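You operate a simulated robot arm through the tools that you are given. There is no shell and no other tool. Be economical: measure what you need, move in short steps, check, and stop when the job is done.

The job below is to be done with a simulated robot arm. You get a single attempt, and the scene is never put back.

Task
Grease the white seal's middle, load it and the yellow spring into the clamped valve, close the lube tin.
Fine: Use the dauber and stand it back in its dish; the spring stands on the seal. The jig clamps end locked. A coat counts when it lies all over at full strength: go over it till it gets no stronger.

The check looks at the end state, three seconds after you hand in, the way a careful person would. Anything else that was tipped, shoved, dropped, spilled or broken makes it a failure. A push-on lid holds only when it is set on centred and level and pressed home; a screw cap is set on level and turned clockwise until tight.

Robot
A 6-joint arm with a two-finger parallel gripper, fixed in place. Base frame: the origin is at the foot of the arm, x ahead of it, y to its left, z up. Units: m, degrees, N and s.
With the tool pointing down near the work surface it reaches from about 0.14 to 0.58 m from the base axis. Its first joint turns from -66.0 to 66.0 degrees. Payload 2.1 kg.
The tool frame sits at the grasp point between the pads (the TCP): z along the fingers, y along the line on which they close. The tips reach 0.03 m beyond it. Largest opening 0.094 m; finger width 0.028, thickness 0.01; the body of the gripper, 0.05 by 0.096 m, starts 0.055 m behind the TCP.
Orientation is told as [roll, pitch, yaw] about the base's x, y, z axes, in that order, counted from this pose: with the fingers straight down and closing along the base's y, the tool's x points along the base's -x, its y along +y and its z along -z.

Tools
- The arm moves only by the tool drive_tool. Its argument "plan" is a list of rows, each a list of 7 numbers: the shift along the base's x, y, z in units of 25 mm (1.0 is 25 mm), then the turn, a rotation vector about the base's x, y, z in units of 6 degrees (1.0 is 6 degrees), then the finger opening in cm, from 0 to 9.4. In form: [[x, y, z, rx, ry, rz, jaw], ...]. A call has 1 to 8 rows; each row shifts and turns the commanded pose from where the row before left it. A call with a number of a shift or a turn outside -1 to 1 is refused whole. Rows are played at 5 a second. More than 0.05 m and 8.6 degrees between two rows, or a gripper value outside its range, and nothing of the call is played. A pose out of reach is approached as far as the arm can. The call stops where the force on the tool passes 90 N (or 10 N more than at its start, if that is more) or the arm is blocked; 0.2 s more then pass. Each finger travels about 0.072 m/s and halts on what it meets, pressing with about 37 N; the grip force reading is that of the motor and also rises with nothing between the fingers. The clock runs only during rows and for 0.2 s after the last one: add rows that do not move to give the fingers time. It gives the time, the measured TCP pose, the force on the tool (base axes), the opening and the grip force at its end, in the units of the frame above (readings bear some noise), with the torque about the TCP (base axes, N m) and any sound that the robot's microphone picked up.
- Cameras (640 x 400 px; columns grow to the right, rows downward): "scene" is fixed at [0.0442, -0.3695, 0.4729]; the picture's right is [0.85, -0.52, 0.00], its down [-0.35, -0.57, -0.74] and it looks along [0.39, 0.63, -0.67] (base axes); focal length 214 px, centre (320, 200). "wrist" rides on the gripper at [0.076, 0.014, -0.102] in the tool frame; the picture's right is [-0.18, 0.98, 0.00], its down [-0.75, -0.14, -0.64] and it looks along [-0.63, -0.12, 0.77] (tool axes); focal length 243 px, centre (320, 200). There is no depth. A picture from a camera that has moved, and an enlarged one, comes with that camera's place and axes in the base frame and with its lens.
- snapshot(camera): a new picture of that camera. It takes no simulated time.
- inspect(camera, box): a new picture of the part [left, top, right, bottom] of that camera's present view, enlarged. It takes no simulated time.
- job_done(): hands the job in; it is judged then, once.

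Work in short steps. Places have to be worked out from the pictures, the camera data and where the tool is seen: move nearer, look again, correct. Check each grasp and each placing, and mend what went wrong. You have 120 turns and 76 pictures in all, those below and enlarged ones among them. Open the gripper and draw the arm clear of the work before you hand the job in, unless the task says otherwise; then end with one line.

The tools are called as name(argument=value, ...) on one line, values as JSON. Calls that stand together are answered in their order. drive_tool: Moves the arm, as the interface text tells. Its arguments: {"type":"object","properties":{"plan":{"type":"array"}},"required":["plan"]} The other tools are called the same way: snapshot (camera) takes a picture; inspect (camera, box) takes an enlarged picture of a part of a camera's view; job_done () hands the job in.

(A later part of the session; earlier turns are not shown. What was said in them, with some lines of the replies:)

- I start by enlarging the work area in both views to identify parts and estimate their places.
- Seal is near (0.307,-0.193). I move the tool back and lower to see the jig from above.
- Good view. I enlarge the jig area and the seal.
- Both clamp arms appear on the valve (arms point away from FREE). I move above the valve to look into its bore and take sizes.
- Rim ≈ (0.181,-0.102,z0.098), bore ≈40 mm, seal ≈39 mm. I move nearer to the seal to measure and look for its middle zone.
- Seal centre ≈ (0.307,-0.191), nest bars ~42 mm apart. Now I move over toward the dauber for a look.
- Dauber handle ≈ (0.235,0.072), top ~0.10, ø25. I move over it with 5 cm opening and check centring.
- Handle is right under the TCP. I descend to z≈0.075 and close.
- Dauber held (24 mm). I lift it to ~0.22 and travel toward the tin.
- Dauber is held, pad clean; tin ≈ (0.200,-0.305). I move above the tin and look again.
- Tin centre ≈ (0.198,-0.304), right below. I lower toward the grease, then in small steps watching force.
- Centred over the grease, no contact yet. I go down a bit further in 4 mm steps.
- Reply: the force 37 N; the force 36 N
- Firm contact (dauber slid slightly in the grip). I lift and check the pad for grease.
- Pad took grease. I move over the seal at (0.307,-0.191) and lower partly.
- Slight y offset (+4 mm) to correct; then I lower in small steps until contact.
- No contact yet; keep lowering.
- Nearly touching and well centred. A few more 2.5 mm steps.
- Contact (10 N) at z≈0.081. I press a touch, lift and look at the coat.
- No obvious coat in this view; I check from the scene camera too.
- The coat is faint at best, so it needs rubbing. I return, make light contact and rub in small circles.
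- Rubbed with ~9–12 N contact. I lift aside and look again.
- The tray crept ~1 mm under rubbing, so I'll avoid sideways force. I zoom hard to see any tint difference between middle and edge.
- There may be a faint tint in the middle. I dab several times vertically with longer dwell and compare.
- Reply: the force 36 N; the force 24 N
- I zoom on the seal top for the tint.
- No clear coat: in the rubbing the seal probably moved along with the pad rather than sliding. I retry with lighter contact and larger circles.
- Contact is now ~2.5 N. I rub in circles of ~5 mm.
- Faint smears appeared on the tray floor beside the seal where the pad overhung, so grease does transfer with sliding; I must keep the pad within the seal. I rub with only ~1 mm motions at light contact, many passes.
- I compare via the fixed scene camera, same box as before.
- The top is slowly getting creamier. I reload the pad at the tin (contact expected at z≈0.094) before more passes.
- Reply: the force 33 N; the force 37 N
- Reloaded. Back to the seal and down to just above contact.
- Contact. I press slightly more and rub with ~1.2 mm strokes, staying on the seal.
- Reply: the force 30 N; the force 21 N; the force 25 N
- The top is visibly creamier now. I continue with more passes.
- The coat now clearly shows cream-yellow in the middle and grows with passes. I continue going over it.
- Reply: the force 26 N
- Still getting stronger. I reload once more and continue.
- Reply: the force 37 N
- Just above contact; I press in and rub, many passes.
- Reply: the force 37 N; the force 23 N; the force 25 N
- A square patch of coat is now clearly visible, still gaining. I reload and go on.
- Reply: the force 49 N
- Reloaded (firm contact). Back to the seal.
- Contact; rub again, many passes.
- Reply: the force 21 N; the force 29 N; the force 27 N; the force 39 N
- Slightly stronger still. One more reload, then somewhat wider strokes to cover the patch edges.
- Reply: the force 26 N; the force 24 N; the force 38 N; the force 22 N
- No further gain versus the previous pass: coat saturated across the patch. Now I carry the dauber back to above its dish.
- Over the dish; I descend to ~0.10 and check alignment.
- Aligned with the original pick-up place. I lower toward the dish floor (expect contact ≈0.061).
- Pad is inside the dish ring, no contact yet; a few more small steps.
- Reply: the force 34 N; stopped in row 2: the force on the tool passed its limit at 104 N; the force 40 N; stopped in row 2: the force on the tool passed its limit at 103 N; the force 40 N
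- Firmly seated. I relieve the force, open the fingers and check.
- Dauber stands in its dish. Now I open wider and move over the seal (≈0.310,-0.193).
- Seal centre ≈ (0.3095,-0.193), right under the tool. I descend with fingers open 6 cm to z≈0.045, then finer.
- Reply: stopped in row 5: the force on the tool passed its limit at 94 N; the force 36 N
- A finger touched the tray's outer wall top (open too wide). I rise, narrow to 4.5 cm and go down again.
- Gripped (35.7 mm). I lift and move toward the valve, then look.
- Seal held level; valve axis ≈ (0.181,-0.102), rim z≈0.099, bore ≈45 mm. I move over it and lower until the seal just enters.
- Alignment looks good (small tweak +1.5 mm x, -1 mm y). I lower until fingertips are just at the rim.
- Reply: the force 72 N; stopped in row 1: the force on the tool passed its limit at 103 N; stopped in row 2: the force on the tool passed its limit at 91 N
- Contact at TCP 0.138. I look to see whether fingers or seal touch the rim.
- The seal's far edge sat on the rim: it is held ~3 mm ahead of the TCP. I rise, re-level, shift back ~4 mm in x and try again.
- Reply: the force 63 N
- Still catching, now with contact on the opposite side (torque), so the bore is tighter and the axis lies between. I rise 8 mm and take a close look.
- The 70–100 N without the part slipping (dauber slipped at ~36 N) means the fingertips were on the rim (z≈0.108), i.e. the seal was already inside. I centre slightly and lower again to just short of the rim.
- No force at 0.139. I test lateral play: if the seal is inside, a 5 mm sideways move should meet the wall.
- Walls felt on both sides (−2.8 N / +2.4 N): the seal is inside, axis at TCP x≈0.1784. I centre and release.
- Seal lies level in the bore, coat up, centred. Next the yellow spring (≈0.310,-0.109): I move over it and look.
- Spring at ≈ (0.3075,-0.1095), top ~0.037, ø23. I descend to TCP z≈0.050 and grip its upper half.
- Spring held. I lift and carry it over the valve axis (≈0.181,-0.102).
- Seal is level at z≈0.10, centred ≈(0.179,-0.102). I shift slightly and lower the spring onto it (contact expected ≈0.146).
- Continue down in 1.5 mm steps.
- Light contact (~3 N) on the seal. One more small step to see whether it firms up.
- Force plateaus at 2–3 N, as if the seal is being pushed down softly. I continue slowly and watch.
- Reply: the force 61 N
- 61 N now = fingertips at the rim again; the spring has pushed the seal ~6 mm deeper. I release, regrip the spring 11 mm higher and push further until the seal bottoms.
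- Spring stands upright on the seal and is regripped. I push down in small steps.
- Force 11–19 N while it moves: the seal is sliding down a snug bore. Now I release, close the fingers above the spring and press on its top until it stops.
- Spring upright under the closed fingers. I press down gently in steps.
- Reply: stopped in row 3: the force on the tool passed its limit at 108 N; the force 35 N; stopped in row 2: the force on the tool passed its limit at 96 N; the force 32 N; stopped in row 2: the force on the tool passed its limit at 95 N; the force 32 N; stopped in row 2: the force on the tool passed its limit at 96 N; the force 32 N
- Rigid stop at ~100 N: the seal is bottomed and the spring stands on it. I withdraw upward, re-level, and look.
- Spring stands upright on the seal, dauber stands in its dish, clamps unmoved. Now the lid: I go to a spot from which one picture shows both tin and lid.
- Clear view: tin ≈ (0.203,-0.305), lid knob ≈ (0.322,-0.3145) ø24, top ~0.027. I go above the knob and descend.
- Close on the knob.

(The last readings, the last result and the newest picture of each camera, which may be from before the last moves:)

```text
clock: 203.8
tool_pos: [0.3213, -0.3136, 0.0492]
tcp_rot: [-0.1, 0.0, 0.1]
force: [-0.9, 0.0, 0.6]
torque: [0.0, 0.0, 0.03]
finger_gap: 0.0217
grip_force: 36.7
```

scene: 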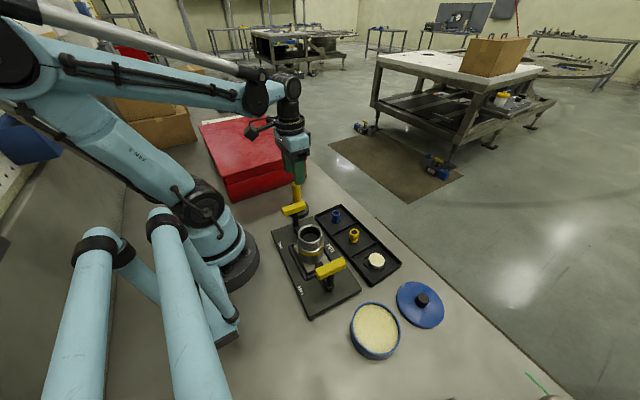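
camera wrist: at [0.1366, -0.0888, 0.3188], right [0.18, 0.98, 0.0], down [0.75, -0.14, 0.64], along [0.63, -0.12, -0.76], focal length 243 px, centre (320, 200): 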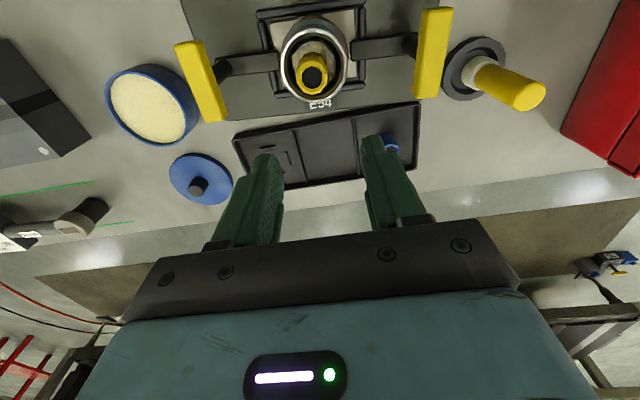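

Knob held (21.7 mm). I lift and carry the lid over the tin, then look at the near edges of both.

drive_tool(plan=[[0, 0, 0.5, 0, 0, 0, 1.5], [0, 0, 1, 0, 0, 0, 1.5], [0, 0, 1, 0, 0, 0, 1.5], [0, 0, 0.5, 0, 0, 0, 1.5], [-0.8, 0.06, 0, 0, 0, 0, 1.5], [-0.8, 0.06, 0, 0, 0, 0, 1.5], [-0.8, 0.06, 0, 0, 0, 0, 1.5], [-0.8, 0.06, 0, 0, 0, 0, 1.5]])

drive_tool(plan=[[-0.8, 0.06, 0, 0, 0, 0, 1.5], [-0.76, 0.06, 0, 0, 0, 0, 1.5], [0, 0, -0.4, 0, 0, 0, 1.5], [0, 0, 0, 0, 0, 0, 1.5], [0, 0, 0, 0, 0, 0, 1.5]])

inspect(camera="wrist", box=[190, 20, 450, 200])

```text
clock: 205.6
tool_pos: [0.2407, -0.3105, 0.1239]
tcp_rot: [-0.3, 0.0, 0.0]
force: [0.1, 0.7, -0.3]
torque: [0.01, 0.02, 0.04]
finger_gap: 0.0214
grip_force: 37.4
```

```text
clock: 206.8
tool_pos: [0.2024, -0.305, 0.1149]
tcp_rot: [0.0, 0.1, 0.0]
force: [0.0, 0.0, -0.9]
torque: [0.02, -0.02, 0.0]
finger_gap: 0.0215
grip_force: 36.7
```

```text
2.22 times, centred on (320, 110) of wrist
camera zoom: at [0.1263, -0.2909, 0.2152], right [0.18, 0.98, 0.0], down [0.75, -0.14, 0.64], along [0.63, -0.12, -0.77], focal length 539 px, centre (320, 400)
```

zoom: 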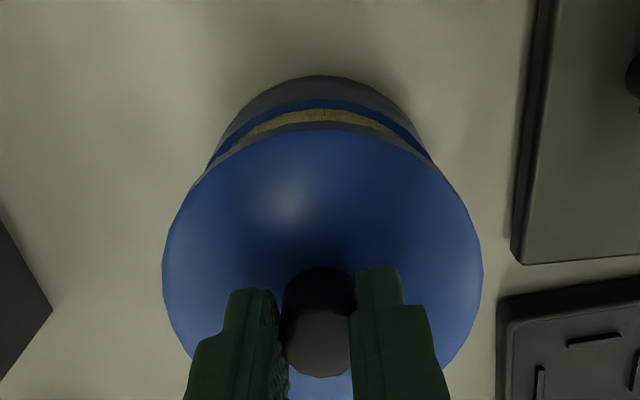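

Lid and tin are aligned within ~1 mm. I lower in steps with force watch.

drive_tool(plan=[[0, 0, -0.5, 0, 0, 0, 1.5], [0, 0, -0.4, 0, 0, 0, 1.5], [0, 0, 0, 0, 0, 0, 1.5]])

drive_tool(plan=[[0, 0, -0.1, 0, 0, 0, 1.5], [0, 0, 0, 0, 0, 0, 1.5]])

drive_tool(plan=[[0, 0, -0.1, 0, 0, 0, 1.5], [0, 0, 0, 0, 0, 0, 1.5]])

drive_tool(plan=[[0, 0, -0.08, 0, 0, 0, 1.5], [0, 0, 0, 0, 0, 0, 1.5]])

```text
clock: 207.6
tool_pos: [0.2021, -0.3057, 0.0903]
tcp_rot: [-0.1, 0.0, 0.0]
force: [0.2, 0.4, -0.6]
torque: [0.01, 0.0, -0.03]
finger_gap: 0.0212
grip_force: 37.1
```

```text
clock: 208.2
tool_pos: [0.2019, -0.3046, 0.0879]
tcp_rot: [-0.1, 0.1, -0.1]
force: [0.3, 0.4, 0.4]
torque: [-0.01, -0.03, 0.0]
finger_gap: 0.0214
grip_force: 37.1
```

```text
clock: 208.8
tool_pos: [0.2017, -0.3042, 0.0859]
tcp_rot: [-0.1, 0.0, 0.0]
force: [-2.0, 0.7, 0.4]
torque: [0.03, 0.06, 0.04]
finger_gap: 0.0215
grip_force: 37.0
```

```text
clock: 209.4
tool_pos: [0.2017, -0.3049, 0.0844]
tcp_rot: [-0.1, 0.0, 0.0]
force: [-1.2, 1.6, 0.0]
torque: [0.03, 0.06, 0.04]
finger_gap: 0.0215
grip_force: 37.1
```

Light lateral contact (−x,+y): the skirt is engaging. I ease the tool that way and continue.

drive_tool(plan=[[-0.03, 0.03, -0.06, 0, 0, 0, 1.5], [0, 0, 0, 0, 0, 0, 1.5]])

drive_tool(plan=[[0, 0, -0.06, 0, 0, 0, 1.5], [0, 0, 0, 0, 0, 0, 1.5]])

drive_tool(plan=[[0, 0, -0.06, 0, 0, 0, 1.5], [0, 0, 0, 0, 0, 0, 1.5]])

drive_tool(plan=[[0, 0, -0.06, 0, 0, 0, 1.5], [0, 0, 0, 0, 0, 0, 1.5]])

```text
clock: 210.0
tool_pos: [0.2028, -0.3044, 0.0838]
tcp_rot: [-0.1, -0.1, 0.0]
force: [3.3, -1.7, 14.5]
torque: [0.01, -0.13, -0.02]
finger_gap: 0.0214
grip_force: 36.8
```

```text
clock: 210.6
tool_pos: [0.2019, -0.3046, 0.0809]
tcp_rot: [0.0, -0.1, 0.1]
force: [3.3, 1.6, 51.8]
torque: [0.05, -0.28, 0.03]
finger_gap: 0.0217
grip_force: 36.5
```

```text
clock: 211.2
tool_pos: [0.2019, -0.3051, 0.0813]
tcp_rot: [0.0, -0.2, 0.0]
force: [5.8, 2.5, 47.6]
torque: [0.09, -0.38, 0.01]
finger_gap: 0.0214
grip_force: 36.3
```

```text
clock: 211.8
tool_pos: [0.2027, -0.3043, 0.078]
tcp_rot: [0.0, 0.0, 0.2]
force: [5.9, 5.3, 49.3]
torque: [0.17, -0.37, 0.01]
finger_gap: 0.0216
grip_force: 36.5
```

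Force holds ~50 N as it moves down. I keep pressing.

drive_tool(plan=[[0.02, 0, -0.06, 0, 0, 0, 1.5], [0, 0, 0, 0, 0, 0, 1.5]])

drive_tool(plan=[[0, 0, -0.06, 0, 0, 0, 1.5], [0, 0, 0, 0, 0, 0, 1.5]])

drive_tool(plan=[[0, 0, -0.06, 0, 0, 0, 1.5], [0, 0, 0, 0, 0, 0, 1.5]])

```text
clock: 212.4
tool_pos: [0.2028, -0.305, 0.078]
tcp_rot: [-0.1, 0.1, 0.0]
force: [0.0, 6.8, 49.3]
torque: [0.24, -0.16, 0.05]
finger_gap: 0.0219
grip_force: 36.7
```

```text
clock: 213.0
tool_pos: [0.201, -0.3054, 0.0755]
tcp_rot: [-0.1, 0.0, 0.0]
force: [-1.3, 4.1, 48.3]
torque: [0.09, -0.2, 0.03]
finger_gap: 0.0217
grip_force: 37.4
```

```text
clock: 213.6
tool_pos: [0.2023, -0.3037, 0.0748]
tcp_rot: [-0.3, -0.1, 0.0]
force: [-4.9, -0.9, 57.0]
torque: [0.09, -0.04, -0.02]
finger_gap: 0.0222
grip_force: 37.0
```

drive_tool(plan=[[0, 0, -0.04, 0, 0, 0, 1.5], [0, 0, 0, 0, 0, 0, 1.5]])

drive_tool(plan=[[0, 0, -0.04, 0, 0, 0, 1.5], [0, 0, 0, 0, 0, 0, 1.5]])

drive_tool(plan=[[0, 0, -0.04, 0, 0, 0, 1.5], [0, 0, 0, 0, 0, 0, 1.5]])

```text
clock: 214.2
tool_pos: [0.2021, -0.3047, 0.0735]
tcp_rot: [-0.2, 0.0, 0.0]
force: [-9.4, 0.9, 84.7]
torque: [0.13, 0.13, -0.03]
finger_gap: 0.0222
grip_force: 36.8
```

```text
clock: 214.6
tool_pos: [0.2028, -0.3054, 0.0738]
tcp_rot: [0.0, 0.1, -0.1]
force: [-0.7, 0.6, 23.3]
torque: [-0.06, -0.21, -0.05]
finger_gap: 0.022
grip_force: 36.4
stopped in row 1: the force on the tool passed its limit at 101 N (the readings are from after the stop); the commanded pose is now the measured one
```

```text
clock: 215.2
tool_pos: [0.2028, -0.3056, 0.0742]
tcp_rot: [0.0, 0.1, 0.0]
force: [-4.4, 5.2, 78.4]
torque: [0.06, -0.03, 0.01]
finger_gap: 0.0222
grip_force: 37.3
```

Hard stop at z≈0.074. I release, close the fingers above the knob and press on its top to make sure it is home.

drive_tool(plan=[[0, 0, 0.06, 0, 0, 0, 1.5], [0, 0, 0, 0, 0, 0, 3], [0, 0, 0, 0, 0, 0, 4], [0, 0, 0.7, 0, 0, 0, 4], [0, 0, 0.7, 0, 0, 0, 4], [0, 0, 0, 0, 0, 0, 1], [0, 0, 0, 0, 0, 0, 0], [0, 0, 0, 0, 0, 0, 0]])

drive_tool(plan=[[0, 0, -0.4, 0, 0, 0, 0], [0, 0, -0.15, 0, 0, 0, 0], [0, 0, 0, 0, 0, 0, 0]])

drive_tool(plan=[[0, 0, -0.08, 0, 0, 0, 0], [0, 0, 0, 0, 0, 0, 0]])

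drive_tool(plan=[[0, 0, -0.06, 0, 0, 0, 0], [0, 0, 0, 0, 0, 0, 0]])

```text
clock: 217.0
tool_pos: [0.2012, -0.306, 0.1092]
tcp_rot: [0.1, 0.1, 0.0]
force: [0.2, 0.6, -0.4]
torque: [0.01, 0.02, 0.03]
finger_gap: 0.0
grip_force: 33.1
heard: snap
```

```text
clock: 217.8
tool_pos: [0.2019, -0.3041, 0.0954]
tcp_rot: [-0.1, 0.1, 0.1]
force: [-2.5, 0.4, 27.1]
torque: [0.04, -0.02, -0.02]
finger_gap: 0.0001
grip_force: 33.2
```

```text
clock: 218.2
tool_pos: [0.2018, -0.305, 0.0956]
tcp_rot: [0.0, 0.3, 0.0]
force: [-1.3, 0.6, 27.7]
torque: [0.05, -0.1, -0.01]
finger_gap: 0.0
grip_force: 32.9
stopped in row 2: the force on the tool passed its limit at 96 N (the readings are from after the stop); the commanded pose is now the measured one
```

```text
clock: 218.8
tool_pos: [0.2028, -0.306, 0.0946]
tcp_rot: [0.2, 0.3, 0.1]
force: [-4.1, 9.7, 87.2]
torque: [0.31, -0.22, 0.03]
finger_gap: 0.0
grip_force: 32.7
```

A snap was heard and the knob resists ~90 N without moving. I withdraw up and away and use the final picture to check the tin and lid.

drive_tool(plan=[[0, 0, 0.4, 0, 0, 0, 0], [0, 0, 1, -0.03, -0.05, 0, 0], [0, 0, 1, 0, 0, 0, 2], [0, 0, 1, 0, 0, 0, 4], [0.6, 0.7, 0.8, 0, 0, 0, 4], [0.8, 0.9, 0.5, 0, 0, 0, 4], [0.8, 0.9, 0.4, 0, 0, 0, 4], [0.8, 0.9, 0.4, 0, 0, 0, 4]])

drive_tool(plan=[[0.8, 0.9, 0, 0, 0, 0, 4], [0.6, 0.9, 0, 0, 0, 0, 4], [0, 0.9, 0, 0, 0, 0, 4], [0, 0, 0, 0, 0, 0, 4]])

inspect(camera="scene", box=[270, 180, 430, 380])

```text
clock: 220.6
tool_pos: [0.278, -0.2208, 0.2318]
tcp_rot: [-0.2, 0.0, 0.0]
force: [-0.8, 0.9, -0.1]
torque: [0.02, 0.01, 0.0]
finger_gap: 0.0399
grip_force: 0.2
```

```text
clock: 221.6
tool_pos: [0.3125, -0.1533, 0.2311]
tcp_rot: [-0.1, -0.1, -0.1]
force: [0.1, -0.2, 0.0]
torque: [0.02, -0.03, 0.03]
finger_gap: 0.0403
grip_force: 0.1
```

```text
2.00 times, centred on (350, 280) of scene
camera zoom: at [0.0442, -0.3694, 0.4729], right [0.85, -0.52, 0.0], down [-0.35, -0.57, -0.74], along [0.39, 0.63, -0.67], focal length 429 px, centre (260, 40)
```

zoom: 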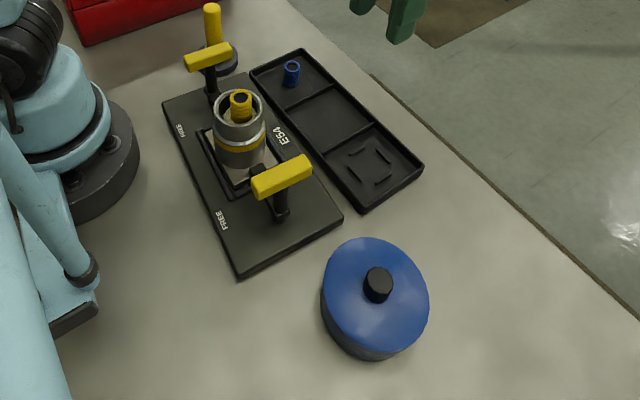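

The picture shows the lid level and centred on the tin, the spring upright in the valve, the dauber standing in its dish, and both clamps locked. The arm is clear with the gripper open, so I hand in.

job_done()

```text
The job is handed in.
```

I've handed the job in, and the last picture showed everything in place. The seal's middle is greased until it got no stronger. The seal and yellow spring are in the clamped valve, and the lid is on the tin (a snap was heard). The dauber is back in its dish, and both clamps are untouched and locked. Two marks were left along the way: the parts tray shifted by a millimetre or two during greasing, and I saw faint smears around the seal that may be grease on the tray floor.
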